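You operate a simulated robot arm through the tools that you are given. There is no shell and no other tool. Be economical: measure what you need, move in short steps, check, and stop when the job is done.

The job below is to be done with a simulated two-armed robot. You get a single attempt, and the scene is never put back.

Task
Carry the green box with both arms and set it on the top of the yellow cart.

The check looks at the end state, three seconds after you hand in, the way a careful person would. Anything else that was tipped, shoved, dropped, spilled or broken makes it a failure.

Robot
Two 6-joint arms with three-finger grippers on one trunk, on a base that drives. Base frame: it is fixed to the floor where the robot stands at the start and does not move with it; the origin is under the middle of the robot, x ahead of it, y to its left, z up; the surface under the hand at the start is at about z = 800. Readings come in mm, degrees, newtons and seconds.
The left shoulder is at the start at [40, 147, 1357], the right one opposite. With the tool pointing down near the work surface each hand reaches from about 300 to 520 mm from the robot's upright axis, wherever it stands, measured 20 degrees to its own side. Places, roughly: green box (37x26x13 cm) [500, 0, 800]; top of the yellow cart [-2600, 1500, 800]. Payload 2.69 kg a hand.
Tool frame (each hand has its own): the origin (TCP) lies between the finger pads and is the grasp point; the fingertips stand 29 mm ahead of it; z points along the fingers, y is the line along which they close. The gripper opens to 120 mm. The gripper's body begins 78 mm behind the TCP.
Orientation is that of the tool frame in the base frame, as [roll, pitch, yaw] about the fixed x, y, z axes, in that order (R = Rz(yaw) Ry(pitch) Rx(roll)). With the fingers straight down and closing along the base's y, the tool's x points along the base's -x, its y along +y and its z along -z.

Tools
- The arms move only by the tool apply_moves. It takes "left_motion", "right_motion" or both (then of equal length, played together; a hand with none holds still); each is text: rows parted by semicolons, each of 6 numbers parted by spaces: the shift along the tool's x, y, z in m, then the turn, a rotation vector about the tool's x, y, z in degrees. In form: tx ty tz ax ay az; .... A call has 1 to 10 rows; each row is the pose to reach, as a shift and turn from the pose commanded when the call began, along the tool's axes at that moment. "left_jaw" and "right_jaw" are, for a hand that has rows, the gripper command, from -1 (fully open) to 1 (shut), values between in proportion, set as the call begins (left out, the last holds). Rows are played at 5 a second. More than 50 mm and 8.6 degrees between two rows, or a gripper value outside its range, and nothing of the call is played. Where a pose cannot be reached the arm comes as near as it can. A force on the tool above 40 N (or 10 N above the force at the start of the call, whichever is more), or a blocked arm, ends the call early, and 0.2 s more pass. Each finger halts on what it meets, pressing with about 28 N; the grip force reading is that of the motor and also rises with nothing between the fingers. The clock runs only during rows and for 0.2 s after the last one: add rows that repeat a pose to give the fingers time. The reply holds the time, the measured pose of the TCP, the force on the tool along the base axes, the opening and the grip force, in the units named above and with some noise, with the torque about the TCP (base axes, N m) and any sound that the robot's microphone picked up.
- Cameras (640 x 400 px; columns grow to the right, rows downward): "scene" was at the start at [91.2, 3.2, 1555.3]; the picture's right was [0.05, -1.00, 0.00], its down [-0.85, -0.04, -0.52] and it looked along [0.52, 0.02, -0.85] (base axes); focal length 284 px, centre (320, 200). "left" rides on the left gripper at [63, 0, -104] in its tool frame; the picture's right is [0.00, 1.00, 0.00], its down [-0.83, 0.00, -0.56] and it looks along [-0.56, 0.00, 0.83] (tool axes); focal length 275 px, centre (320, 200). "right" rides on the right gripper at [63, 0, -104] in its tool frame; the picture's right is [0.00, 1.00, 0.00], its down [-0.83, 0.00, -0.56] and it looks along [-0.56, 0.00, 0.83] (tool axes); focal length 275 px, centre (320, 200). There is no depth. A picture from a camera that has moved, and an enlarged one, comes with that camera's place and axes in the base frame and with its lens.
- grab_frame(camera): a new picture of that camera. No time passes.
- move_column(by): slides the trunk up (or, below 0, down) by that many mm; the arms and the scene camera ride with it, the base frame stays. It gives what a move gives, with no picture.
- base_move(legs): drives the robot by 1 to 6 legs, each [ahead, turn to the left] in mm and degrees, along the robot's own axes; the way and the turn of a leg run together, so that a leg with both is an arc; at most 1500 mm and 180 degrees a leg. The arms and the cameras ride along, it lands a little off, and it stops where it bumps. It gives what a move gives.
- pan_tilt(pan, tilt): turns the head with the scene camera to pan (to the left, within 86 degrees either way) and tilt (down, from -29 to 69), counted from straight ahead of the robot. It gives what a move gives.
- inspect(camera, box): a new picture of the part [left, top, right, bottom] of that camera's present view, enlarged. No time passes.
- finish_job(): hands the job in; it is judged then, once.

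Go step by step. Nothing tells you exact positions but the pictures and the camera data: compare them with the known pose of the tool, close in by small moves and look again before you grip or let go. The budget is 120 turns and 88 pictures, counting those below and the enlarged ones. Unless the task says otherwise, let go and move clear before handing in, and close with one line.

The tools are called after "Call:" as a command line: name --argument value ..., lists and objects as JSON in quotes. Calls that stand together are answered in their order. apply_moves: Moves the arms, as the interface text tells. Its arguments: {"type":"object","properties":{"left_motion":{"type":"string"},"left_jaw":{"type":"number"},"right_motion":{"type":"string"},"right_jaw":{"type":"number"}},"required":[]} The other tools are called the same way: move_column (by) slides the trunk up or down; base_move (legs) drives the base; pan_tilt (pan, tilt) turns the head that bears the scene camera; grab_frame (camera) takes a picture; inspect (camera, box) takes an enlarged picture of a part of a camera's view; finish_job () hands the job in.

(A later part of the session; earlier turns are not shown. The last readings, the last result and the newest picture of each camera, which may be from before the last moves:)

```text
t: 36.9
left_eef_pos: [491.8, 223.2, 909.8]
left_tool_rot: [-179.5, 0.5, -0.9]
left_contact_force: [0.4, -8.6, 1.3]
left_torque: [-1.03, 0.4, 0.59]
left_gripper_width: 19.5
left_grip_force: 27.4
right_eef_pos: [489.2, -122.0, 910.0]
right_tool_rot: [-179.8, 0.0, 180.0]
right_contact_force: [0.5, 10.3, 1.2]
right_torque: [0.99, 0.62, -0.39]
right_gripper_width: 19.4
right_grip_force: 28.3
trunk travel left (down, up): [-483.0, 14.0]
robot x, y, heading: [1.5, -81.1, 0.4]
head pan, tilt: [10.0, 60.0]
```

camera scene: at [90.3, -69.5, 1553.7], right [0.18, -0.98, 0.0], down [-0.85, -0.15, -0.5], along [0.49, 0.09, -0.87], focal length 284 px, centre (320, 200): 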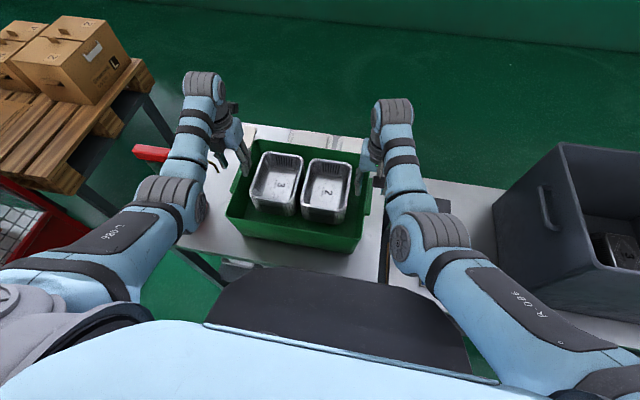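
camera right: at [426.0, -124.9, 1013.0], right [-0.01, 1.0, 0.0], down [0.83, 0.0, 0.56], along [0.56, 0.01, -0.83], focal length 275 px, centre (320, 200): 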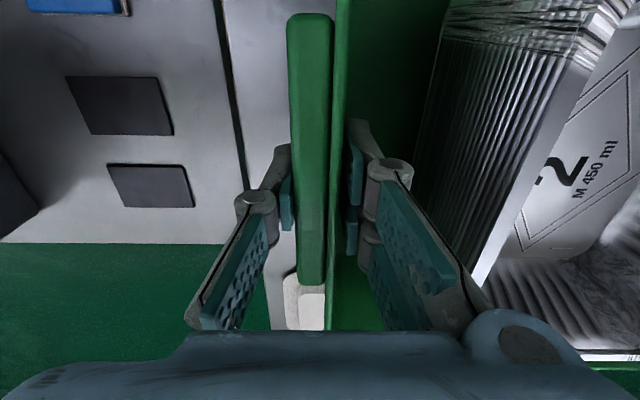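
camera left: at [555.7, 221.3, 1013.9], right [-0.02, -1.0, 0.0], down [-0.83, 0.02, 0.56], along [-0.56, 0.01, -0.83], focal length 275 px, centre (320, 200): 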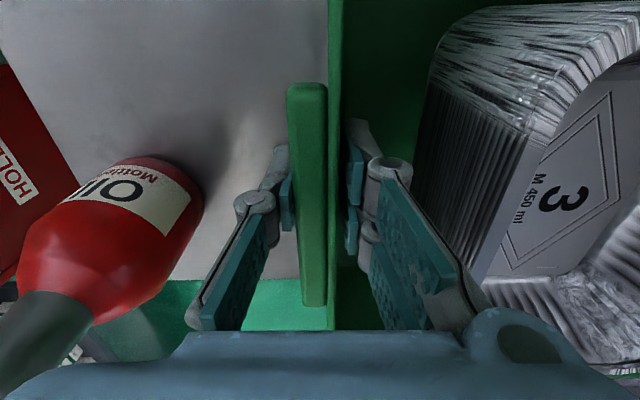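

Relieved to about 9 N. One more millimetre, then a trial lift with the trunk.

Call:
apply_moves --left_motion "0 0.001 0 0 0 0; 0 0.0012 0 0 0 0" --right_motion "0 0.001 0 0 0 0; 0 0.0012 0 0 0 0"

Call:
move_column --by 12

Call:
grab_frame --camera "right"

Call:
grab_frame --camera "scene"

```text
t: 37.5
left_eef_pos: [493.5, 222.6, 909.8]
left_tool_rot: [-179.5, 0.5, -0.9]
left_contact_force: [3.2, 11.4, 0.8]
left_torque: [-0.73, -0.36, 0.69]
left_gripper_width: 19.3
left_grip_force: 28.3
right_eef_pos: [489.4, -122.0, 910.6]
right_tool_rot: [-179.6, 0.0, -179.9]
right_contact_force: [-2.5, -9.2, 6.3]
right_torque: [0.83, 0.74, -0.22]
right_gripper_width: 19.7
right_grip_force: 28.3
trunk travel left (down, up): [-483.0, 14.0]
robot x, y, heading: [2.6, -78.9, 0.3]
head pan, tilt: [10.0, 60.0]
```

```text
t: 38.1
left_eef_pos: [493.2, 222.4, 922.3]
left_tool_rot: [-179.7, 0.6, -0.8]
left_contact_force: [0.4, 23.4, -4.2]
left_torque: [-0.72, -0.14, 0.57]
left_gripper_width: 19.4
left_grip_force: 28.5
right_eef_pos: [488.4, -123.0, 921.2]
right_tool_rot: [-179.7, -0.1, -180.0]
right_contact_force: [-1.7, -22.2, -6.2]
right_torque: [0.63, 0.06, -0.25]
right_gripper_width: 19.4
right_grip_force: 27.8
trunk travel left (down, up): [-495.0, 2.0]
robot x, y, heading: [3.3, -83.5, 0.1]
head pan, tilt: [10.0, 60.0]
```

```text
52 pictures are left
camera right: at [427.8, -123.6, 1023.9], right [0.0, 1.0, 0.0], down [0.83, 0.01, 0.55], along [0.55, 0.0, -0.83], focal length 275 px, centre (320, 200)
```

right: 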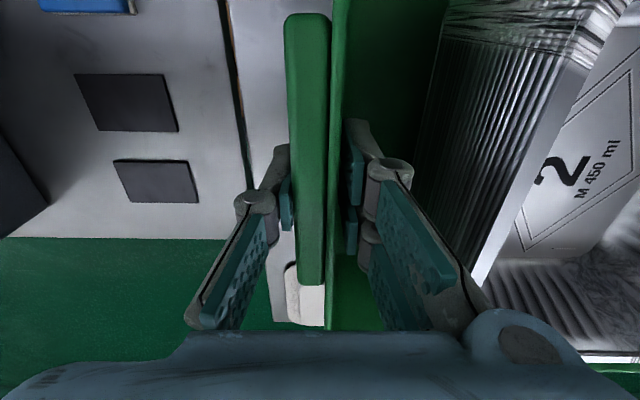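

```text
51 pictures are left
camera scene: at [91.2, -69.1, 1565.2], right [0.18, -0.98, 0.0], down [-0.85, -0.15, -0.5], along [0.49, 0.09, -0.87], focal length 284 px, centre (320, 200)
```

scene: 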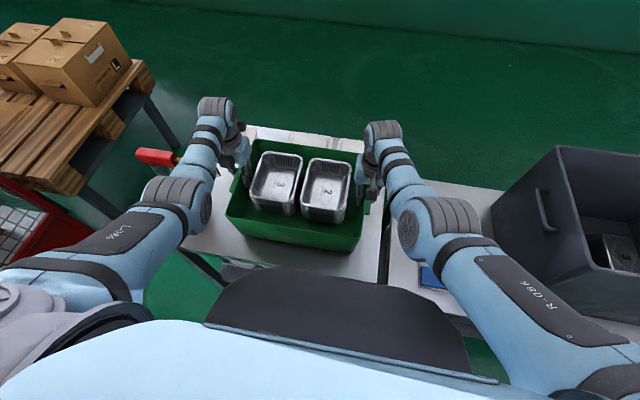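

The box is off the table and weighs only about 1 kg. The base looks round, so I'll lift 30 mm more with the arms, then turn right in place, which swings the left hand away from the spout.

Call:
apply_moves --left_motion "0 -0.0003 -0.006 0 0 0; 0 -0.0006 -0.012 0 0 0; 0 -0.0008 -0.018 0 0 0; 0 -0.0008 -0.024 0 0 0; 0 -0.0008 -0.030 0 0 0; 0 -0.0008 -0.030 0 0 0" --right_motion "0 -0.0003 -0.006 0 0 0; 0 -0.0006 -0.012 0 0 0; 0 -0.0008 -0.018 0 0 0; 0 -0.0008 -0.024 0 0 0; 0 -0.0008 -0.030 0 0 0; 0 -0.0008 -0.030 0 0 0"

Call:
grab_frame --camera "left"

```text
t: 39.5
left_eef_pos: [493.2, 223.1, 951.6]
left_tool_rot: [-179.6, 0.5, -0.9]
left_contact_force: [1.0, 29.8, -4.4]
left_torque: [-0.62, 0.19, 0.41]
left_gripper_width: 19.7
left_grip_force: 28.6
right_eef_pos: [490.6, -123.3, 950.6]
right_tool_rot: [-179.8, -0.1, -180.0]
right_contact_force: [-0.3, -30.7, -5.4]
right_torque: [0.59, -0.28, -0.36]
right_gripper_width: 19.6
right_grip_force: 27.7
trunk travel left (down, up): [-495.0, 2.0]
robot x, y, heading: [0.9, -85.7, 0.2]
head pan, tilt: [10.0, 60.0]
```

```text
50 pictures are left
camera left: at [556.7, 220.9, 1055.0], right [-0.02, -1.0, -0.01], down [-0.83, 0.01, 0.56], along [-0.56, 0.02, -0.83], focal length 275 px, centre (320, 200)
```

left: 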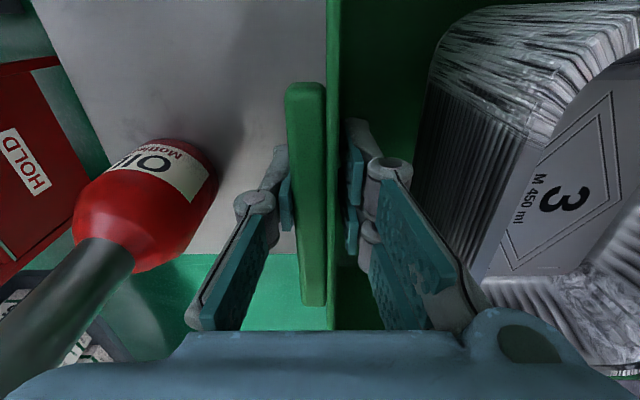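

Lift went level. I relax the inward squeeze a little, then turn the base right by 4° first.

Call:
apply_moves --left_motion "0 -0.0008 0 0 0 0; 0 -0.0015 0 0 0 0" --right_motion "0 -0.0008 0 0 0 0; 0 -0.0015 0 0 0 0"

Call:
base_move --legs '[[0, -4]]'

Call:
grab_frame --camera "left"

```text
t: 40.1
left_eef_pos: [494.0, 223.4, 950.9]
left_tool_rot: [-179.8, 0.5, -1.0]
left_contact_force: [-0.7, 18.9, -5.3]
left_torque: [-0.61, 0.06, 0.49]
left_gripper_width: 19.5
left_grip_force: 28.0
right_eef_pos: [489.3, -122.6, 950.7]
right_tool_rot: [-180.0, -0.2, 179.9]
right_contact_force: [-0.4, -19.6, -4.8]
right_torque: [0.62, -0.16, -0.49]
right_gripper_width: 19.3
right_grip_force: 27.8
trunk travel left (down, up): [-495.0, 2.0]
robot x, y, heading: [-0.2, -84.3, 0.1]
head pan, tilt: [10.0, 60.0]
```

```text
t: 41.0
left_eef_pos: [513.1, 190.2, 950.8]
left_tool_rot: [-179.9, 0.4, -4.9]
left_contact_force: [0.5, 9.1, -5.5]
left_torque: [-0.78, 0.15, 0.53]
left_gripper_width: 19.5
left_grip_force: 27.9
right_eef_pos: [485.3, -154.2, 951.4]
right_tool_rot: [-179.9, -0.1, 176.1]
right_contact_force: [-0.5, -8.7, -5.4]
right_torque: [0.68, -0.24, -0.51]
right_gripper_width: 19.2
right_grip_force: 27.9
trunk travel left (down, up): [-495.0, 2.0]
robot x, y, heading: [0.1, -81.6, -3.9]
head pan, tilt: [10.0, 60.0]
```

```text
49 pictures are left
camera left: at [576.4, 185.0, 1054.6], right [-0.09, -1.0, 0.0], down [-0.82, 0.07, 0.56], along [-0.56, 0.05, -0.83], focal length 275 px, centre (320, 200)
```

left: 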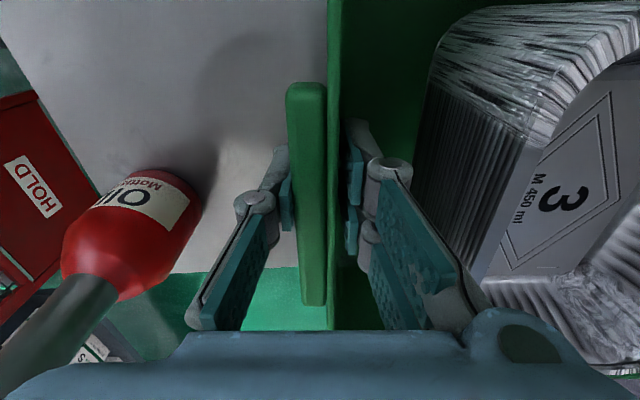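

Turning works and the hand moves away from the can. I turn 8° more, then back off.

Call:
base_move --legs '[[0, -8]]'

Call:
grab_frame --camera "scene"

```text
t: 42.0
left_eef_pos: [546.8, 115.3, 951.9]
left_tool_rot: [-179.9, 0.6, -13.0]
left_contact_force: [0.9, 1.2, -5.8]
left_torque: [-0.78, 0.11, 0.56]
left_gripper_width: 19.6
left_grip_force: 27.9
right_eef_pos: [471.7, -222.1, 950.8]
right_tool_rot: [-179.9, 0.0, 167.9]
right_contact_force: [-0.7, -1.5, -4.6]
right_torque: [0.77, -0.22, -0.48]
right_gripper_width: 19.3
right_grip_force: 28.3
trunk travel left (down, up): [-495.0, 2.0]
robot x, y, heading: [1.2, -82.0, -11.8]
head pan, tilt: [10.0, 60.0]
```

```text
48 pictures are left
camera scene: at [92.6, -84.4, 1564.9], right [-0.03, -1.0, 0.0], down [-0.87, 0.03, -0.5], along [0.5, -0.02, -0.87], focal length 284 px, centre (320, 200)
```

scene: 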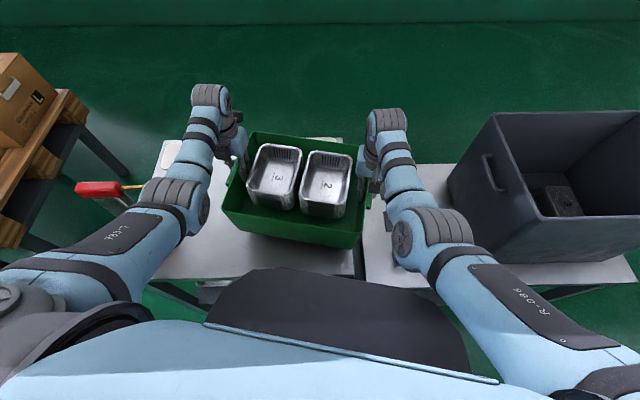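

Clear of the can. I back out 500 mm in two legs and check.

Call:
base_move --legs '[[-200, 0], [-300, 0]]'

Call:
pan_tilt --pan 0 --tilt 45

Call:
grab_frame --camera "scene"

```text
t: 45.2
left_eef_pos: [61.9, 215.3, 948.6]
left_tool_rot: [-179.9, 0.7, -13.1]
left_contact_force: [-0.1, 1.4, -5.2]
left_torque: [-0.75, 0.36, 0.51]
left_gripper_width: 19.3
left_grip_force: 28.5
right_eef_pos: [-14.1, -121.9, 949.9]
right_tool_rot: [180.0, -0.3, 167.9]
right_contact_force: [0.7, -2.4, -5.2]
right_torque: [0.71, -0.41, -0.59]
right_gripper_width: 19.2
right_grip_force: 27.4
trunk travel left (down, up): [-495.0, 2.0]
robot x, y, heading: [-486.5, 21.5, -12.0]
head pan, tilt: [10.0, 60.0]
```

```text
t: 46.0
left_eef_pos: [60.4, 215.0, 951.7]
left_tool_rot: [-179.8, 0.5, -13.1]
left_contact_force: [1.1, 1.5, -4.8]
left_torque: [-0.82, 0.15, 0.56]
left_gripper_width: 19.6
left_grip_force: 28.3
right_eef_pos: [-15.9, -121.3, 950.3]
right_tool_rot: [180.0, -0.1, 167.8]
right_contact_force: [-0.7, -0.4, -4.7]
right_torque: [0.77, -0.22, -0.59]
right_gripper_width: 19.4
right_grip_force: 28.1
trunk travel left (down, up): [-495.0, 2.0]
robot x, y, heading: [-485.4, 22.5, -12.0]
head pan, tilt: [0.0, 45.0]
```

```text
47 pictures are left
camera scene: at [-381.4, 0.7, 1584.2], right [-0.21, -0.98, 0.0], down [-0.69, 0.15, -0.71], along [0.69, -0.15, -0.71], focal length 284 px, centre (320, 200)
```

scene: 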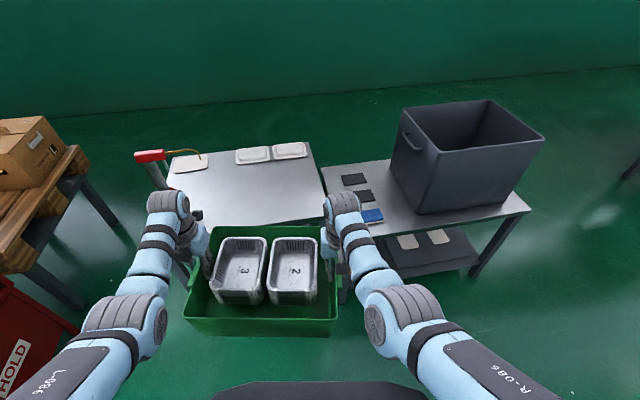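

Safely out; the can and table are undisturbed. I back off further and turn right towards open space, then look for the yellow cart.

Call:
base_move --legs '[[-350, 0], [0, -88]]'

Call:
pan_tilt --pan -75 --tilt 20

Call:
grab_frame --camera "scene"

```text
t: 52.0
left_eef_pos: [-618.0, -444.7, 951.6]
left_tool_rot: [-179.8, 0.5, -101.6]
left_contact_force: [2.0, -0.2, -5.4]
left_torque: [0.0, 0.74, 0.54]
left_gripper_width: 19.6
left_grip_force: 27.9
right_eef_pos: [-957.6, -378.1, 950.2]
right_tool_rot: [180.0, -0.2, 79.3]
right_contact_force: [-0.5, -0.9, -4.3]
right_torque: [-0.11, -0.86, -0.53]
right_gripper_width: 19.4
right_grip_force: 28.0
trunk travel left (down, up): [-495.0, 2.0]
robot x, y, heading: [-831.5, 98.1, -100.4]
head pan, tilt: [0.0, 45.0]
```

```text
t: 53.5
left_eef_pos: [-617.3, -445.0, 950.6]
left_tool_rot: [-179.8, 0.6, -101.6]
left_contact_force: [0.9, 0.6, -5.9]
left_torque: [0.13, 0.79, 0.53]
left_gripper_width: 19.6
left_grip_force: 28.2
right_eef_pos: [-957.8, -379.3, 950.0]
right_tool_rot: [179.8, -0.1, 79.5]
right_contact_force: [-0.8, -0.5, -4.8]
right_torque: [-0.21, -0.77, -0.53]
right_gripper_width: 19.5
right_grip_force: 27.8
trunk travel left (down, up): [-495.0, 2.0]
robot x, y, heading: [-827.4, 93.3, -100.3]
head pan, tilt: [-75.0, 20.0]
```

```text
46 pictures are left
camera scene: at [-920.6, 64.8, 1623.1], right [-0.08, 1.0, 0.0], down [0.34, 0.03, -0.94], along [-0.94, -0.07, -0.34], focal length 284 px, centre (320, 200)
```

scene: 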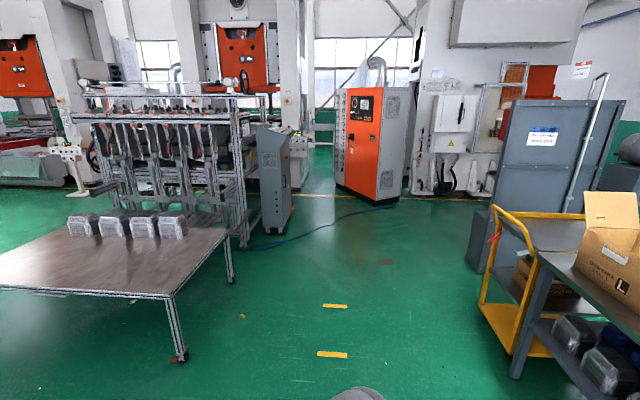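

I see the yellow cart beyond the bench, roughly (−2600, 1400). I turn to face −x, drive up the open lane and look at it from closer.

Call:
base_move --legs '[[0, -80], [1100, 0]]'

Call:
pan_tilt --pan -60 --tilt 30

Call:
grab_frame --camera "scene"

```text
t: 62.5
left_eef_pos: [-2420.0, -148.0, 951.4]
left_tool_rot: [-179.7, 0.4, 176.5]
left_contact_force: [-0.2, -1.7, -4.5]
left_torque: [0.78, -0.02, 0.53]
left_gripper_width: 19.5
left_grip_force: 27.7
right_eef_pos: [-2401.9, 197.2, 950.6]
right_tool_rot: [179.9, -0.2, -2.5]
right_contact_force: [-0.1, 1.7, -4.3]
right_torque: [-0.82, 0.13, -0.5]
right_gripper_width: 19.3
right_grip_force: 28.2
trunk travel left (down, up): [-495.0, 2.0]
robot x, y, heading: [-1917.1, 130.6, 177.7]
head pan, tilt: [-75.0, 20.0]
```

```text
t: 63.3
left_eef_pos: [-2421.8, -149.5, 951.7]
left_tool_rot: [-179.8, 0.5, 176.5]
left_contact_force: [0.0, -0.9, -5.0]
left_torque: [0.86, 0.01, 0.54]
left_gripper_width: 19.1
left_grip_force: 28.0
right_eef_pos: [-2401.0, 197.1, 949.4]
right_tool_rot: [179.9, -0.1, -2.5]
right_contact_force: [0.1, 1.0, -4.7]
right_torque: [-0.84, 0.07, -0.59]
right_gripper_width: 19.3
right_grip_force: 28.5
trunk travel left (down, up): [-495.0, 2.0]
robot x, y, heading: [-1919.4, 132.7, 177.6]
head pan, tilt: [-60.0, 30.0]
```

```text
45 pictures are left
camera scene: at [-1977.6, 214.5, 1607.1], right [0.89, 0.46, 0.0], down [0.23, -0.44, -0.87], along [-0.4, 0.77, -0.5], focal length 284 px, centre (320, 200)
```

scene: 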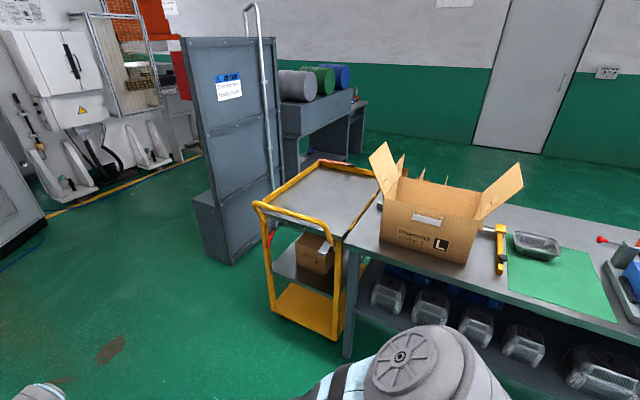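

The cart stands beside the bench's end with a tall tool board on its other side; its push handle faces us. I zoom in for exact geometry.

Call:
inspect --camera "scene" --box '[230, 140, 400, 350]'

```text
1.90 times, centred on (315, 245) of scene
camera zoom: at [-1977.6, 214.5, 1607.1], right [0.89, 0.46, 0.0], down [0.23, -0.44, -0.87], along [-0.4, 0.77, -0.5], focal length 542 px, centre (330, 114)
```

zoom: 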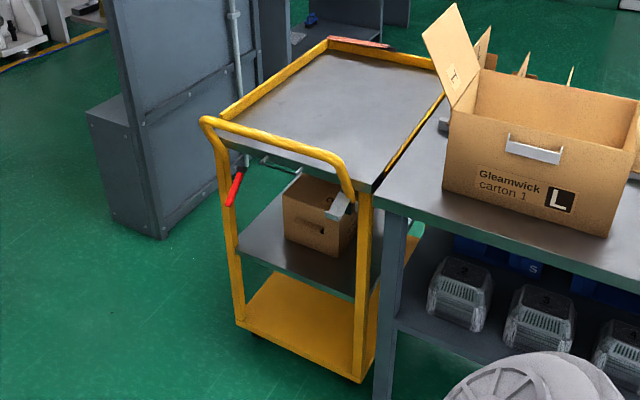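

The cart deck spans roughly x −2865…−2375 and y 1190…1885, with a handle bar on the near end. I drive to a spot in line with it and face it.

Call:
base_move --legs '[[600, 0], [0, -88]]'

Call:
pan_tilt --pan 0 --tilt 35

Call:
grab_frame --camera "scene"

```text
t: 70.4
left_eef_pos: [-2836.1, 640.2, 950.1]
left_tool_rot: [-179.9, 0.5, 90.5]
left_contact_force: [-1.4, 0.1, -5.2]
left_torque: [0.09, -0.73, 0.51]
left_gripper_width: 19.5
left_grip_force: 27.7
right_eef_pos: [-2489.7, 645.2, 950.7]
right_tool_rot: [179.9, -0.1, -88.5]
right_contact_force: [0.4, -0.2, -5.0]
right_torque: [-0.04, 0.81, -0.51]
right_gripper_width: 19.4
right_grip_force: 28.3
trunk travel left (down, up): [-495.0, 2.0]
robot x, y, heading: [-2521.0, 157.5, 91.8]
head pan, tilt: [-60.0, 30.0]
```

```text
t: 71.7
left_eef_pos: [-2835.3, 640.2, 950.3]
left_tool_rot: [-179.8, 0.6, 90.5]
left_contact_force: [0.5, -0.5, -4.8]
left_torque: [0.07, -0.78, 0.52]
left_gripper_width: 19.5
left_grip_force: 27.6
right_eef_pos: [-2489.8, 645.4, 951.0]
right_tool_rot: [179.9, -0.1, -88.6]
right_contact_force: [1.1, 0.0, -5.7]
right_torque: [0.0, 0.82, -0.53]
right_gripper_width: 19.4
right_grip_force: 27.9
trunk travel left (down, up): [-495.0, 2.0]
robot x, y, heading: [-2518.8, 153.2, 91.7]
head pan, tilt: [0.0, 35.0]
```

```text
43 pictures are left
camera scene: at [-2519.6, 266.7, 1599.1], right [1.0, 0.03, 0.0], down [0.02, -0.57, -0.82], along [-0.02, 0.82, -0.57], focal length 284 px, centre (320, 200)
```

scene: 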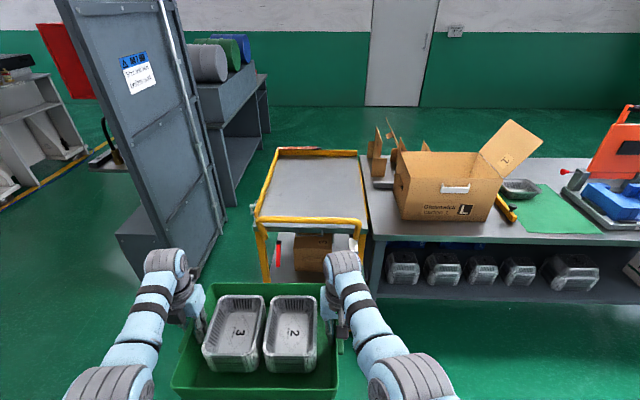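

Call:
inspect --camera "scene" --box '[220, 130, 420, 290]'

```text
2.50 times, centred on (320, 210) of scene
camera zoom: at [-2519.6, 266.7, 1599.1], right [1.0, 0.03, 0.0], down [0.02, -0.57, -0.82], along [-0.02, 0.82, -0.57], focal length 711 px, centre (320, 175)
```

zoom: 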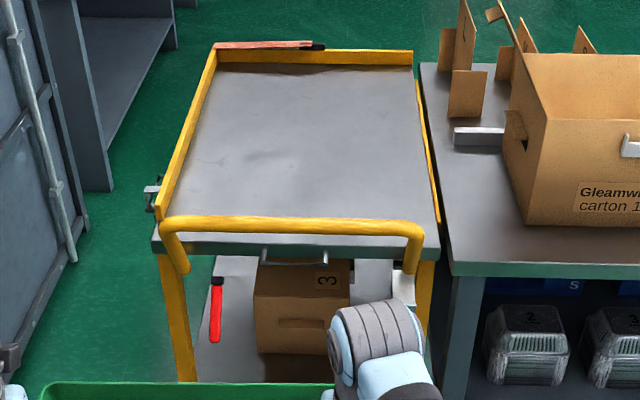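

The handle bar triangulates to about y≈1075, z≈940, so the box must pass over it. I raise and extend the arms in sync (half now), turning the box slightly clockwise to stay off the left wrist limit.

Call:
apply_moves --left_motion "0.004 0 -0.01 0 0 0.2; 0.008 0 -0.02 0 0 0.4; 0.012 0 -0.03 0 0 0.6; 0.016 0 -0.04 0 0 0.8; 0.019 0 -0.05 0 0 1; 0.022 0 -0.06 0 0 1.2; 0.026 0 -0.07 0 0 1.4; 0.029 0 -0.08 0 0 1.5; 0.029 0 -0.08 0 0 1.5" --right_motion "-0.002 0 -0.01 0 0 0.2; -0.004 0 -0.02 0 0 0.4; -0.006 0 -0.03 0 0 0.6; -0.008 0 -0.04 0 0 0.8; -0.011 0 -0.05 0 0 1; -0.014 0 -0.06 0 0 1.2; -0.017 0 -0.07 0 0 1.4; -0.020 0 -0.08 0 0 1.5; -0.020 0 -0.08 0 0 1.5"

Call:
grab_frame --camera "scene"

```text
t: 73.7
left_eef_pos: [-2834.8, 671.0, 1032.3]
left_tool_rot: [-179.8, 0.5, 89.0]
left_contact_force: [2.4, -0.1, -4.8]
left_torque: [0.34, -0.88, 0.49]
left_gripper_width: 19.4
left_grip_force: 28.4
right_eef_pos: [-2488.4, 665.0, 1031.1]
right_tool_rot: [179.9, -0.2, -90.1]
right_contact_force: [-1.9, 0.7, -4.5]
right_torque: [-0.29, 0.81, -0.57]
right_gripper_width: 19.3
right_grip_force: 28.4
trunk travel left (down, up): [-495.0, 2.0]
robot x, y, heading: [-2517.6, 160.0, 91.7]
head pan, tilt: [0.0, 35.0]
```

```text
41 pictures are left
camera scene: at [-2519.6, 266.7, 1599.1], right [1.0, 0.03, 0.0], down [0.02, -0.57, -0.82], along [-0.02, 0.82, -0.57], focal length 284 px, centre (320, 200)
```

scene: 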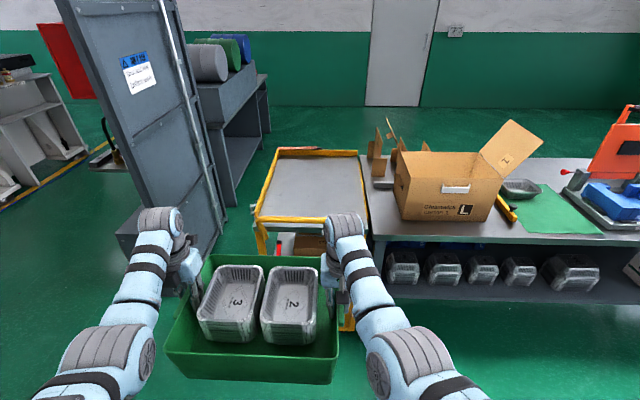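

The box stays level with low forces. Raise the rest.

Call:
apply_moves --left_motion "0.003 0 -0.01 0 0 0; 0.006 0 -0.02 0 0 0; 0.009 0 -0.03 0 0 0; 0.012 0 -0.04 0 0 0; 0.016 0 -0.05 0 0 0; 0.020 0 -0.06 0 0 0; 0.025 0 -0.07 0 0 0; 0.030 0 -0.08 0 0 0; 0.034 0 -0.09 0 0 0; 0.034 0 -0.09 0 0 0" --right_motion "-0.003 0 -0.01 0 0 0; -0.006 0 -0.02 0 0 0; -0.009 0 -0.03 0 0 0; -0.012 0 -0.04 0 0 0; -0.016 0 -0.05 0 0 0; -0.020 0 -0.06 0 0 0; -0.025 0 -0.07 0 0 0; -0.030 0 -0.08 0 0 0; -0.034 0 -0.09 0 0 0; -0.034 0 -0.09 0 0 0"

Call:
grab_frame --camera "scene"

```text
t: 75.9
left_eef_pos: [-2834.4, 706.1, 1120.4]
left_tool_rot: [-179.8, 0.5, 88.9]
left_contact_force: [-15.1, 0.1, -5.0]
left_torque: [-0.54, -0.76, 0.18]
left_gripper_width: 19.5
left_grip_force: 28.5
right_eef_pos: [-2487.6, 701.1, 1120.9]
right_tool_rot: [-180.0, -0.1, -90.1]
right_contact_force: [13.8, 1.7, -6.6]
right_torque: [0.61, 0.61, -0.6]
right_gripper_width: 19.1
right_grip_force: 28.4
trunk travel left (down, up): [-495.0, 2.0]
robot x, y, heading: [-2517.9, 160.5, 91.4]
head pan, tilt: [0.0, 35.0]
```

```text
40 pictures are left
camera scene: at [-2519.6, 266.8, 1599.1], right [1.0, 0.03, 0.0], down [0.02, -0.57, -0.82], along [-0.02, 0.82, -0.57], focal length 284 px, centre (320, 200)
```

scene: 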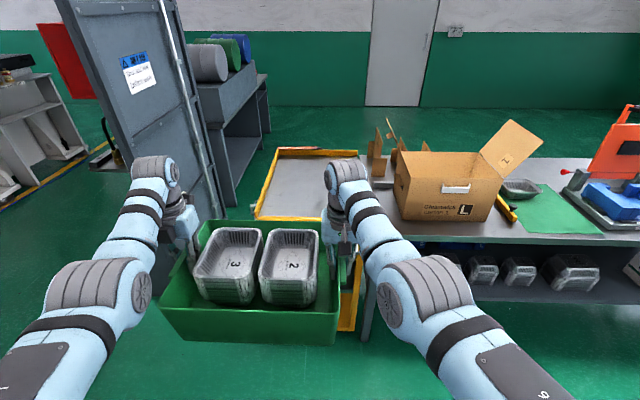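

Box bottom is now about z=1010, above the handle bar. I make the sideways correction (+75 mm in x) while still well clear of the cart.

Call:
base_move --legs '[[0, -20], [250, 0], [0, 20]]'

Call:
grab_frame --camera "scene"

```text
t: 79.9
left_eef_pos: [-2753.5, 947.2, 1118.7]
left_tool_rot: [-179.5, 0.5, 89.1]
left_contact_force: [-33.1, 0.7, -4.3]
left_torque: [-0.27, -0.71, 0.24]
left_gripper_width: 20.1
left_grip_force: 28.1
right_eef_pos: [-2407.8, 941.3, 1119.9]
right_tool_rot: [180.0, -0.3, -90.0]
right_contact_force: [33.3, 1.0, -5.4]
right_torque: [0.3, 0.43, -0.41]
right_gripper_width: 19.0
right_grip_force: 28.2
trunk travel left (down, up): [-495.0, 2.0]
robot x, y, heading: [-2436.2, 399.3, 91.7]
head pan, tilt: [0.0, 35.0]
```

```text
39 pictures are left
camera scene: at [-2437.3, 508.4, 1598.9], right [1.0, 0.03, 0.0], down [0.02, -0.58, -0.82], along [-0.02, 0.82, -0.58], focal length 284 px, centre (320, 200)
```

scene: 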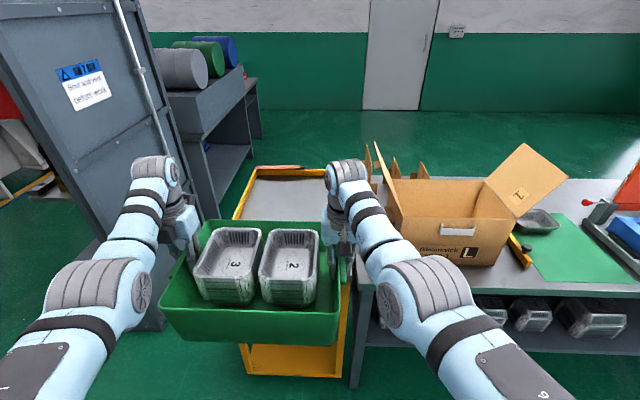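

I relax the squeeze slightly and zoom in on the carton flaps beside the right arm's path.

Call:
apply_moves --left_motion "0 -0.001 0 0 0 0; 0 -0.0017 0 0 0 0; 0 -0.0017 0 0 0 0" --right_motion "0 -0.001 0 0 0 0; 0 -0.0017 0 0 0 0; 0 -0.0017 0 0 0 0"

Call:
inspect --camera "scene" --box '[300, 120, 560, 290]'

Call:
grab_frame --camera "right"

```text
t: 80.7
left_eef_pos: [-2755.1, 945.0, 1118.7]
left_tool_rot: [-179.8, 0.6, 89.0]
left_contact_force: [18.5, -2.6, -5.5]
left_torque: [0.05, -1.0, 0.34]
left_gripper_width: 19.6
left_grip_force: 27.5
right_eef_pos: [-2407.7, 940.2, 1121.2]
right_tool_rot: [179.9, 0.0, -89.9]
right_contact_force: [-19.5, 2.3, -5.1]
right_torque: [0.05, 1.03, -0.83]
right_gripper_width: 19.5
right_grip_force: 28.0
trunk travel left (down, up): [-495.0, 2.0]
robot x, y, heading: [-2438.5, 396.1, 91.5]
head pan, tilt: [0.0, 35.0]
```

```text
2.35 times, centred on (430, 205) of scene
camera zoom: at [-2439.3, 506.6, 1599.1], right [1.0, 0.03, 0.0], down [0.02, -0.57, -0.82], along [-0.02, 0.82, -0.57], focal length 669 px, centre (61, 188)
```

zoom: 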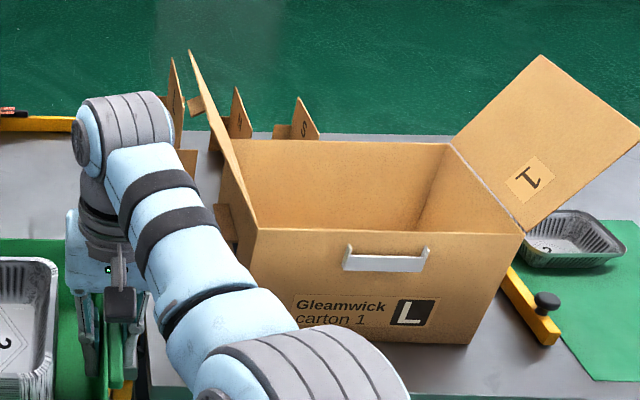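

```text
37 pictures are left
camera right: at [-2407.9, 876.2, 1224.2], right [-1.0, -0.01, 0.0], down [0.0, 0.83, 0.55], along [0.0, 0.55, -0.83], focal length 275 px, centre (320, 200)
```

right: 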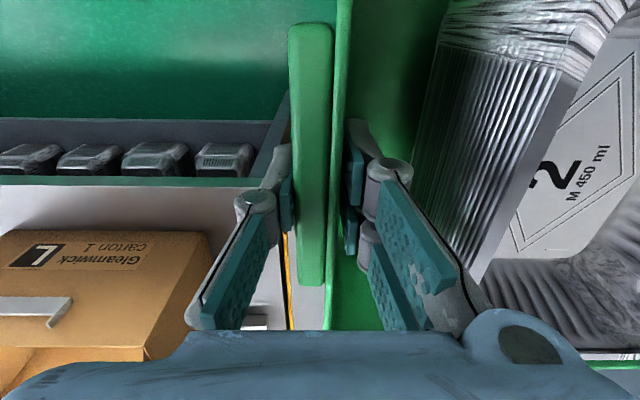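

The carton flap leans toward the cart to x≈−2280, so I'll place the box slightly left of centre (x≈−2625) to keep the right arm clear. I sidestep here, then advance part way.

Call:
apply_moves --left_motion "0 0.0005 0 0 0 0; 0 0.0005 0 0 0 0" --right_motion "0 0.0005 0 0 0 0; 0 0.0005 0 0 0 0"

Call:
base_move --legs '[[0, -20], [-92, 0], [0, 20], [290, 0]]'

Call:
grab_frame --camera "scene"

Call:
grab_frame --camera "left"

```text
t: 81.3
left_eef_pos: [-2755.1, 945.7, 1120.0]
left_tool_rot: [-179.8, 0.6, 89.0]
left_contact_force: [24.4, -2.3, -5.6]
left_torque: [-0.43, -0.98, 0.19]
left_gripper_width: 19.6
left_grip_force: 27.8
right_eef_pos: [-2409.8, 939.1, 1119.6]
right_tool_rot: [-180.0, -0.1, -90.0]
right_contact_force: [-23.8, 2.0, -5.2]
right_torque: [0.45, 1.02, -0.84]
right_gripper_width: 19.3
right_grip_force: 27.7
trunk travel left (down, up): [-495.0, 2.0]
robot x, y, heading: [-2440.4, 399.1, 91.8]
head pan, tilt: [0.0, 35.0]
```

```text
t: 86.2
left_eef_pos: [-2792.1, 1142.7, 1121.9]
left_tool_rot: [-179.9, 0.3, 89.0]
left_contact_force: [29.3, -2.1, -6.3]
left_torque: [-0.12, -1.1, 0.18]
left_gripper_width: 19.6
left_grip_force: 27.8
right_eef_pos: [-2445.8, 1135.6, 1124.2]
right_tool_rot: [180.0, 0.1, -90.2]
right_contact_force: [-30.3, 1.7, -5.1]
right_torque: [0.22, 1.14, -0.84]
right_gripper_width: 19.5
right_grip_force: 28.6
trunk travel left (down, up): [-495.0, 2.0]
robot x, y, heading: [-2476.8, 596.9, 91.4]
head pan, tilt: [0.0, 35.0]
```

```text
36 pictures are left
camera scene: at [-2476.9, 701.2, 1599.5], right [1.0, 0.03, 0.0], down [0.02, -0.57, -0.82], along [-0.02, 0.82, -0.57], focal length 284 px, centre (320, 200)
```

scene: 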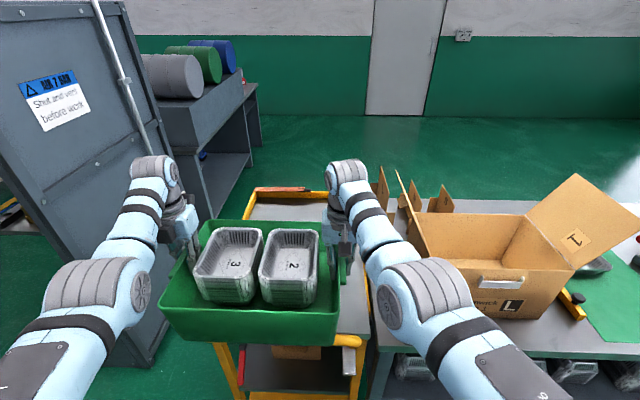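

```text
35 pictures are left
camera left: at [-2790.9, 1206.5, 1225.4], right [1.0, -0.02, 0.0], down [-0.02, -0.83, 0.56], along [-0.01, -0.56, -0.83], focal length 275 px, centre (320, 200)
```

left: 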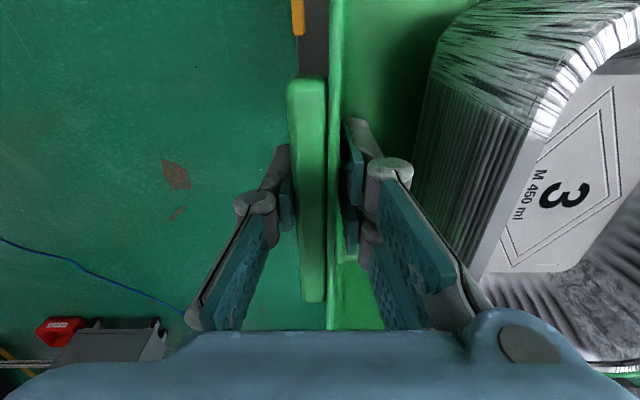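

Everything is still level. I ease the outward pull (about 30 N) by shifting both hands 1.3 mm inward before continuing.

Call:
apply_moves --left_motion "0 0.0007 0 0 0 0; 0 0.0013 0 0 0 0; 0 0.0013 0 0 0 0" --right_motion "0 0.0007 0 0 0 0; 0 0.0013 0 0 0 0; 0 0.0013 0 0 0 0"

Call:
inspect --camera "scene" --box '[140, 170, 400, 400]'

```text
t: 87.0
left_eef_pos: [-2791.7, 1144.9, 1119.1]
left_tool_rot: [-179.8, 0.5, 89.0]
left_contact_force: [-19.9, -1.2, -4.3]
left_torque: [0.0, -0.75, 0.06]
left_gripper_width: 19.6
left_grip_force: 27.9
right_eef_pos: [-2446.3, 1138.8, 1119.3]
right_tool_rot: [180.0, -0.2, -90.2]
right_contact_force: [20.3, 0.6, -6.0]
right_torque: [0.07, 0.59, -0.53]
right_gripper_width: 19.3
right_grip_force: 28.6
trunk travel left (down, up): [-495.0, 2.0]
robot x, y, heading: [-2477.5, 596.6, 91.4]
head pan, tilt: [0.0, 35.0]
```

```text
1.74 times, centred on (270, 285) of scene
camera zoom: at [-2477.2, 706.2, 1599.1], right [1.0, 0.03, 0.0], down [0.02, -0.57, -0.82], along [-0.02, 0.82, -0.57], focal length 495 px, centre (407, 52)
```

zoom: 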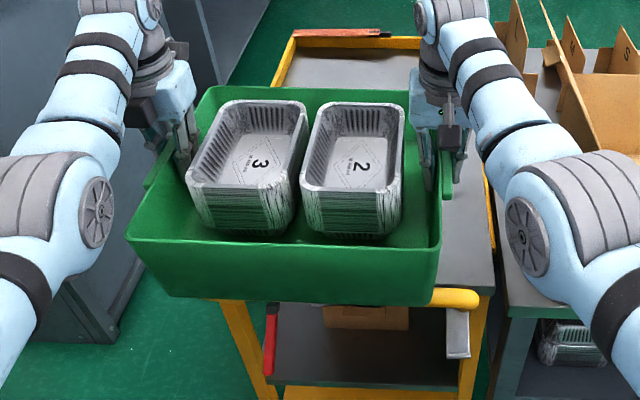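

The box already passes over the handle bar with margin. I advance the remaining ~195 mm in two short legs.

Call:
base_move --legs '[[120, 0], [75, 0]]'

Call:
pan_tilt --pan 0 --tilt 55

Call:
grab_frame --camera "scene"

Call:
grab_frame --camera "left"

Call:
grab_frame --camera "right"

```text
t: 88.7
left_eef_pos: [-2796.5, 1276.9, 1118.6]
left_tool_rot: [-179.7, 1.2, 89.1]
left_contact_force: [-0.4, 1.2, -4.9]
left_torque: [-0.24, -0.84, 0.32]
left_gripper_width: 19.8
left_grip_force: 28.3
right_eef_pos: [-2451.7, 1273.3, 1122.6]
right_tool_rot: [-179.8, -0.3, -90.4]
right_contact_force: [1.0, -0.3, -6.9]
right_torque: [0.19, 0.75, -0.02]
right_gripper_width: 19.0
right_grip_force: 27.5
trunk travel left (down, up): [-495.0, 2.0]
robot x, y, heading: [-2480.7, 733.5, 91.7]
head pan, tilt: [0.0, 35.0]
stopped in leg 2: the force on the tool passed its limit at 41 N (the readings are from after the stop); the commanded pose is now the measured one
```

```text
t: 89.5
left_eef_pos: [-2797.0, 1274.0, 1120.7]
left_tool_rot: [-179.7, 0.9, 89.2]
left_contact_force: [-1.3, -0.3, -4.4]
left_torque: [-0.03, -0.88, 0.32]
left_gripper_width: 20.0
left_grip_force: 27.6
right_eef_pos: [-2452.8, 1270.7, 1122.9]
right_tool_rot: [-179.9, 0.0, -90.5]
right_contact_force: [-0.8, -0.3, -6.1]
right_torque: [0.05, 0.69, 0.01]
right_gripper_width: 19.1
right_grip_force: 28.0
trunk travel left (down, up): [-495.0, 2.0]
robot x, y, heading: [-2480.2, 733.1, 91.6]
head pan, tilt: [0.0, 55.0]
```

```text
33 pictures are left
camera scene: at [-2480.7, 829.6, 1570.8], right [1.0, 0.03, 0.0], down [0.02, -0.82, -0.57], along [-0.02, 0.57, -0.82], focal length 284 px, centre (320, 200)
```

scene: 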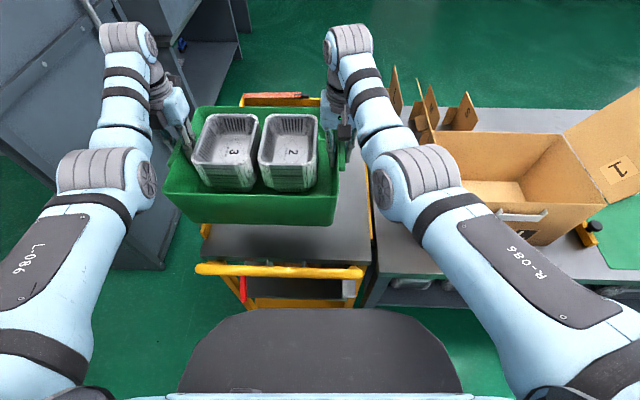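

```text
32 pictures are left
camera left: at [-2796.0, 1339.0, 1222.8], right [1.0, -0.02, -0.01], down [-0.01, -0.82, 0.57], along [-0.02, -0.57, -0.82], focal length 275 px, centre (320, 200)
```

left: 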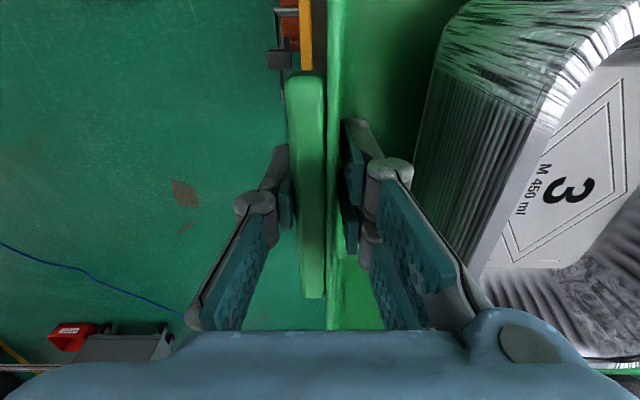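

```text
31 pictures are left
camera right: at [-2451.8, 1206.9, 1226.8], right [-1.0, 0.0, 0.0], down [0.0, 0.83, 0.55], along [0.01, 0.55, -0.83], focal length 275 px, centre (320, 200)
```

right: 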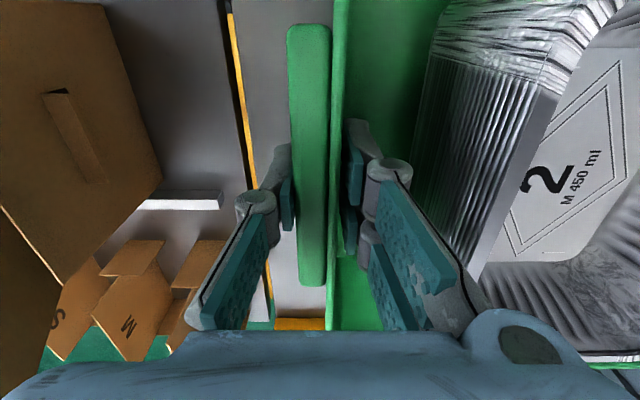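

The stop came from the internal squeeze between the hands, now reset to nearly zero; nothing has been touched. I advance the last 60 mm.

Call:
base_move --legs '[[60, 0]]'

```text
t: 91.0
left_eef_pos: [-2798.3, 1310.9, 1114.6]
left_tool_rot: [-180.0, 2.5, 89.2]
left_contact_force: [2.7, -1.2, -5.7]
left_torque: [0.79, -0.81, -0.02]
left_gripper_width: 20.0
left_grip_force: 27.8
right_eef_pos: [-2452.2, 1302.0, 1119.8]
right_tool_rot: [-178.9, -2.8, -90.5]
right_contact_force: [-0.8, 1.9, -5.8]
right_torque: [-0.93, 0.85, -0.28]
right_gripper_width: 19.5
right_grip_force: 27.7
trunk travel left (down, up): [-495.0, 2.0]
robot x, y, heading: [-2482.3, 797.3, 91.6]
head pan, tilt: [0.0, 55.0]
stopped in leg 1: the robot was blocked; the commanded pose is now the measured one
```

The robot reports it was blocked and the hands lag behind the base. I look before doing anything else.

Call:
grab_frame --camera "scene"

Call:
grab_frame --camera "right"

Call:
grab_frame --camera "left"

```text
30 pictures are left
camera scene: at [-2479.9, 888.8, 1570.8], right [1.0, 0.03, 0.0], down [0.02, -0.82, -0.57], along [-0.02, 0.57, -0.82], focal length 284 px, centre (320, 200)
```

scene: 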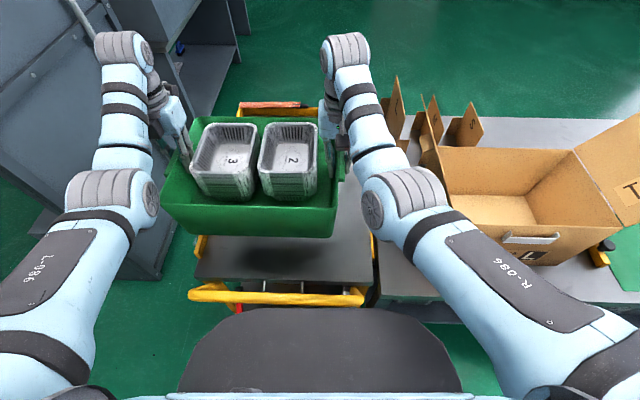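

```text
29 pictures are left
camera right: at [-2453.8, 1243.8, 1225.0], right [-1.0, 0.0, -0.02], down [-0.01, 0.86, 0.52], along [0.02, 0.52, -0.86], focal length 275 px, centre (320, 200)
```

right: 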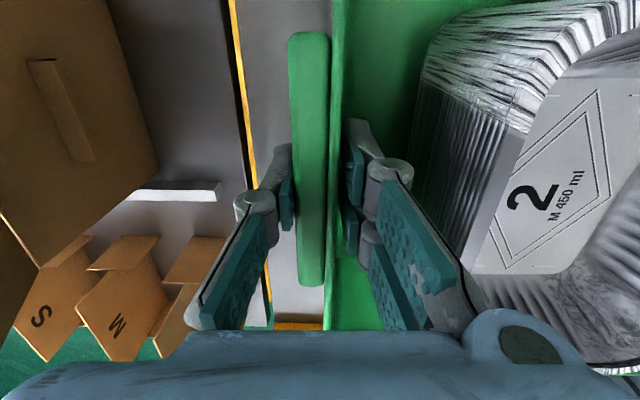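

```text
28 pictures are left
camera left: at [-2797.3, 1378.0, 1216.0], right [1.0, -0.02, 0.0], down [-0.01, -0.81, 0.59], along [-0.01, -0.59, -0.81], focal length 275 px, centre (320, 200)
```

left: 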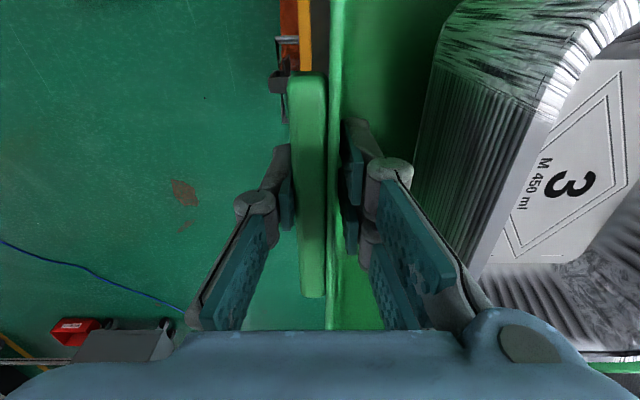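

My reading: the stop reset the arm targets while the base still rolled on, leaving the arms short and slightly tilted; bar and carton positions are unchanged. I won't drive further; instead I extend and lower the arms together, correcting the small tilt.

Call:
apply_moves --left_motion "0.0054 0 0.0089 0 0.42 0; 0.0108 0 0.0177 0 0.83 0; 0.0162 0 0.0266 0 1.25 0; 0.0216 0 0.0355 0 1.67 0; 0.027 0 0.0443 0 2.1 0; 0.0324 0 0.0532 0 2.5 0; 0.0324 0 0.0532 0 2.5 0" --right_motion "-0.0055 0 0.0097 -0.15 -0.47 0; -0.011 0 0.0194 -0.3 -0.93 0; -0.0165 0 0.0292 -0.5 -1.4 0; -0.022 0 0.0389 -0.7 -1.87 0; -0.0274 0 0.0486 -0.9 -2.3 0; -0.0329 0 0.0583 -1.1 -2.8 0; -0.0329 0 0.0583 -1.1 -2.8 0"

Call:
grab_frame --camera "scene"

```text
t: 92.6
left_eef_pos: [-2799.1, 1337.8, 1061.8]
left_tool_rot: [179.8, 0.4, 89.4]
left_contact_force: [6.1, 1.5, -5.0]
left_torque: [0.39, -0.78, 0.49]
left_gripper_width: 19.0
left_grip_force: 27.9
right_eef_pos: [-2453.2, 1333.9, 1058.4]
right_tool_rot: [-179.8, 0.1, -90.3]
right_contact_force: [-7.1, -2.8, -6.5]
right_torque: [-0.44, 0.76, 0.35]
right_gripper_width: 19.1
right_grip_force: 28.4
trunk travel left (down, up): [-495.0, 2.0]
robot x, y, heading: [-2483.3, 795.3, 91.1]
head pan, tilt: [0.0, 55.0]
```

```text
27 pictures are left
camera scene: at [-2482.2, 889.2, 1570.8], right [1.0, 0.03, 0.0], down [0.02, -0.82, -0.57], along [-0.01, 0.57, -0.82], focal length 284 px, centre (320, 200)
```

scene: 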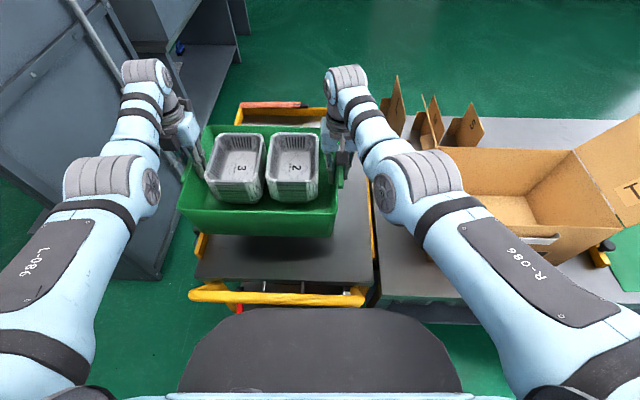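

The box is level over the deck with its near wall behind the deck's front edge. I lower with the trunk in steps.

Call:
move_column --by -70

Call:
grab_frame --camera "scene"

Call:
grab_frame --camera "left"

Call:
grab_frame --camera "right"

```text
t: 93.6
left_eef_pos: [-2797.9, 1337.6, 991.7]
left_tool_rot: [179.7, 0.3, 89.3]
left_contact_force: [11.5, 3.4, -5.4]
left_torque: [0.54, -0.88, 0.61]
left_gripper_width: 18.9
left_grip_force: 28.2
right_eef_pos: [-2451.6, 1332.8, 990.3]
right_tool_rot: [-179.9, 0.2, -90.2]
right_contact_force: [-12.6, -3.3, -4.7]
right_torque: [-0.54, 0.87, 0.42]
right_gripper_width: 19.5
right_grip_force: 27.8
trunk travel left (down, up): [-425.0, 72.0]
robot x, y, heading: [-2479.2, 794.4, 91.7]
head pan, tilt: [0.0, 55.0]
```

```text
26 pictures are left
camera scene: at [-2481.9, 887.6, 1501.3], right [1.0, 0.03, 0.0], down [0.02, -0.82, -0.57], along [-0.01, 0.57, -0.82], focal length 284 px, centre (320, 200)
```

scene: 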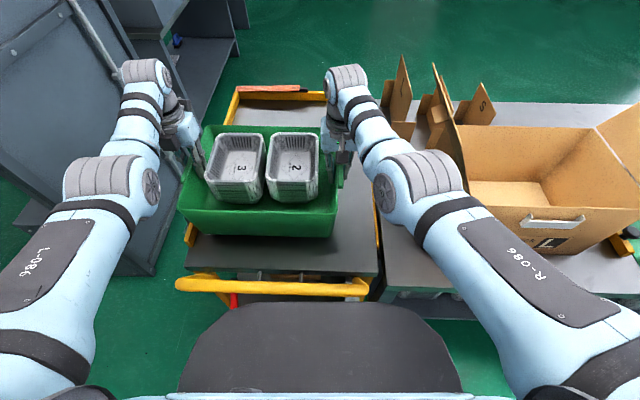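

```text
25 pictures are left
camera left: at [-2798.2, 1401.3, 1095.0], right [1.0, -0.02, 0.0], down [-0.02, -0.83, 0.56], along [-0.01, -0.56, -0.83], focal length 275 px, centre (320, 200)
```

left: 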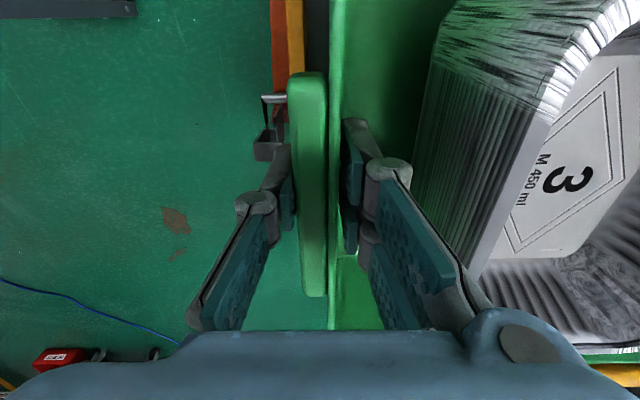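

```text
24 pictures are left
camera right: at [-2452.0, 1269.0, 1092.9], right [-1.0, 0.0, 0.0], down [0.0, 0.83, 0.56], along [0.0, 0.56, -0.83], focal length 275 px, centre (320, 200)
```

right: 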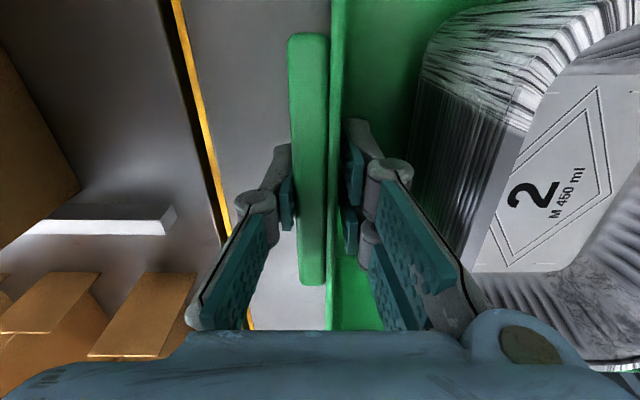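

Clear on all sides; the left lip is only about 20 mm from the box wall, so I shift the box 15 mm right and lower slightly.

Call:
apply_moves --left_motion "0 0.004 0.004 0 0 0; 0 0.008 0.008 0 0 0; 0 0.012 0.012 0 0 0; 0 0.015 0.016 0 0 0; 0 0.015 0.016 0 0 0" --right_motion "0 -0.004 0.004 0 0 0; 0 -0.008 0.008 0 0 0; 0 -0.012 0.012 0 0 0; 0 -0.015 0.016 0 0 0; 0 -0.015 0.016 0 0 0"

Call:
move_column --by -45

Call:
grab_frame --camera "scene"

```text
t: 94.8
left_eef_pos: [-2783.4, 1337.0, 975.1]
left_tool_rot: [179.8, 0.4, 89.3]
left_contact_force: [13.5, 3.4, -5.1]
left_torque: [0.23, -0.81, 0.65]
left_gripper_width: 19.3
left_grip_force: 28.2
right_eef_pos: [-2436.7, 1333.7, 974.0]
right_tool_rot: [-179.9, 0.2, -90.3]
right_contact_force: [-13.7, -3.0, -5.6]
right_torque: [-0.31, 0.91, 0.57]
right_gripper_width: 19.6
right_grip_force: 27.6
trunk travel left (down, up): [-425.0, 72.0]
robot x, y, heading: [-2482.7, 794.3, 91.7]
head pan, tilt: [0.0, 55.0]
```

```text
t: 95.5
left_eef_pos: [-2780.4, 1332.9, 944.7]
left_tool_rot: [179.8, -0.7, 89.3]
left_contact_force: [7.3, -4.9, 20.4]
left_torque: [-0.23, -1.28, 0.75]
left_gripper_width: 22.5
left_grip_force: 27.8
right_eef_pos: [-2438.1, 1330.3, 941.9]
right_tool_rot: [179.5, 1.3, -90.2]
right_contact_force: [-4.0, -6.4, 19.0]
right_torque: [-0.11, 1.17, -0.49]
right_gripper_width: 21.2
right_grip_force: 28.6
trunk travel left (down, up): [-386.0, 111.0]
robot x, y, heading: [-2481.5, 793.2, 91.1]
head pan, tilt: [0.0, 55.0]
stopped: the force on the tool passed its limit at 74 N (the readings are from after the stop); the commanded pose is now the measured one
```

```text
23 pictures are left
camera scene: at [-2479.4, 877.6, 1461.3], right [1.0, 0.03, 0.0], down [0.02, -0.82, -0.58], along [-0.02, 0.58, -0.82], focal length 284 px, centre (320, 200)
```

scene: 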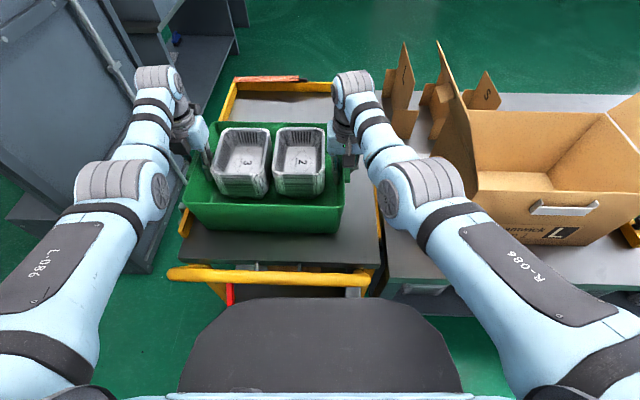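

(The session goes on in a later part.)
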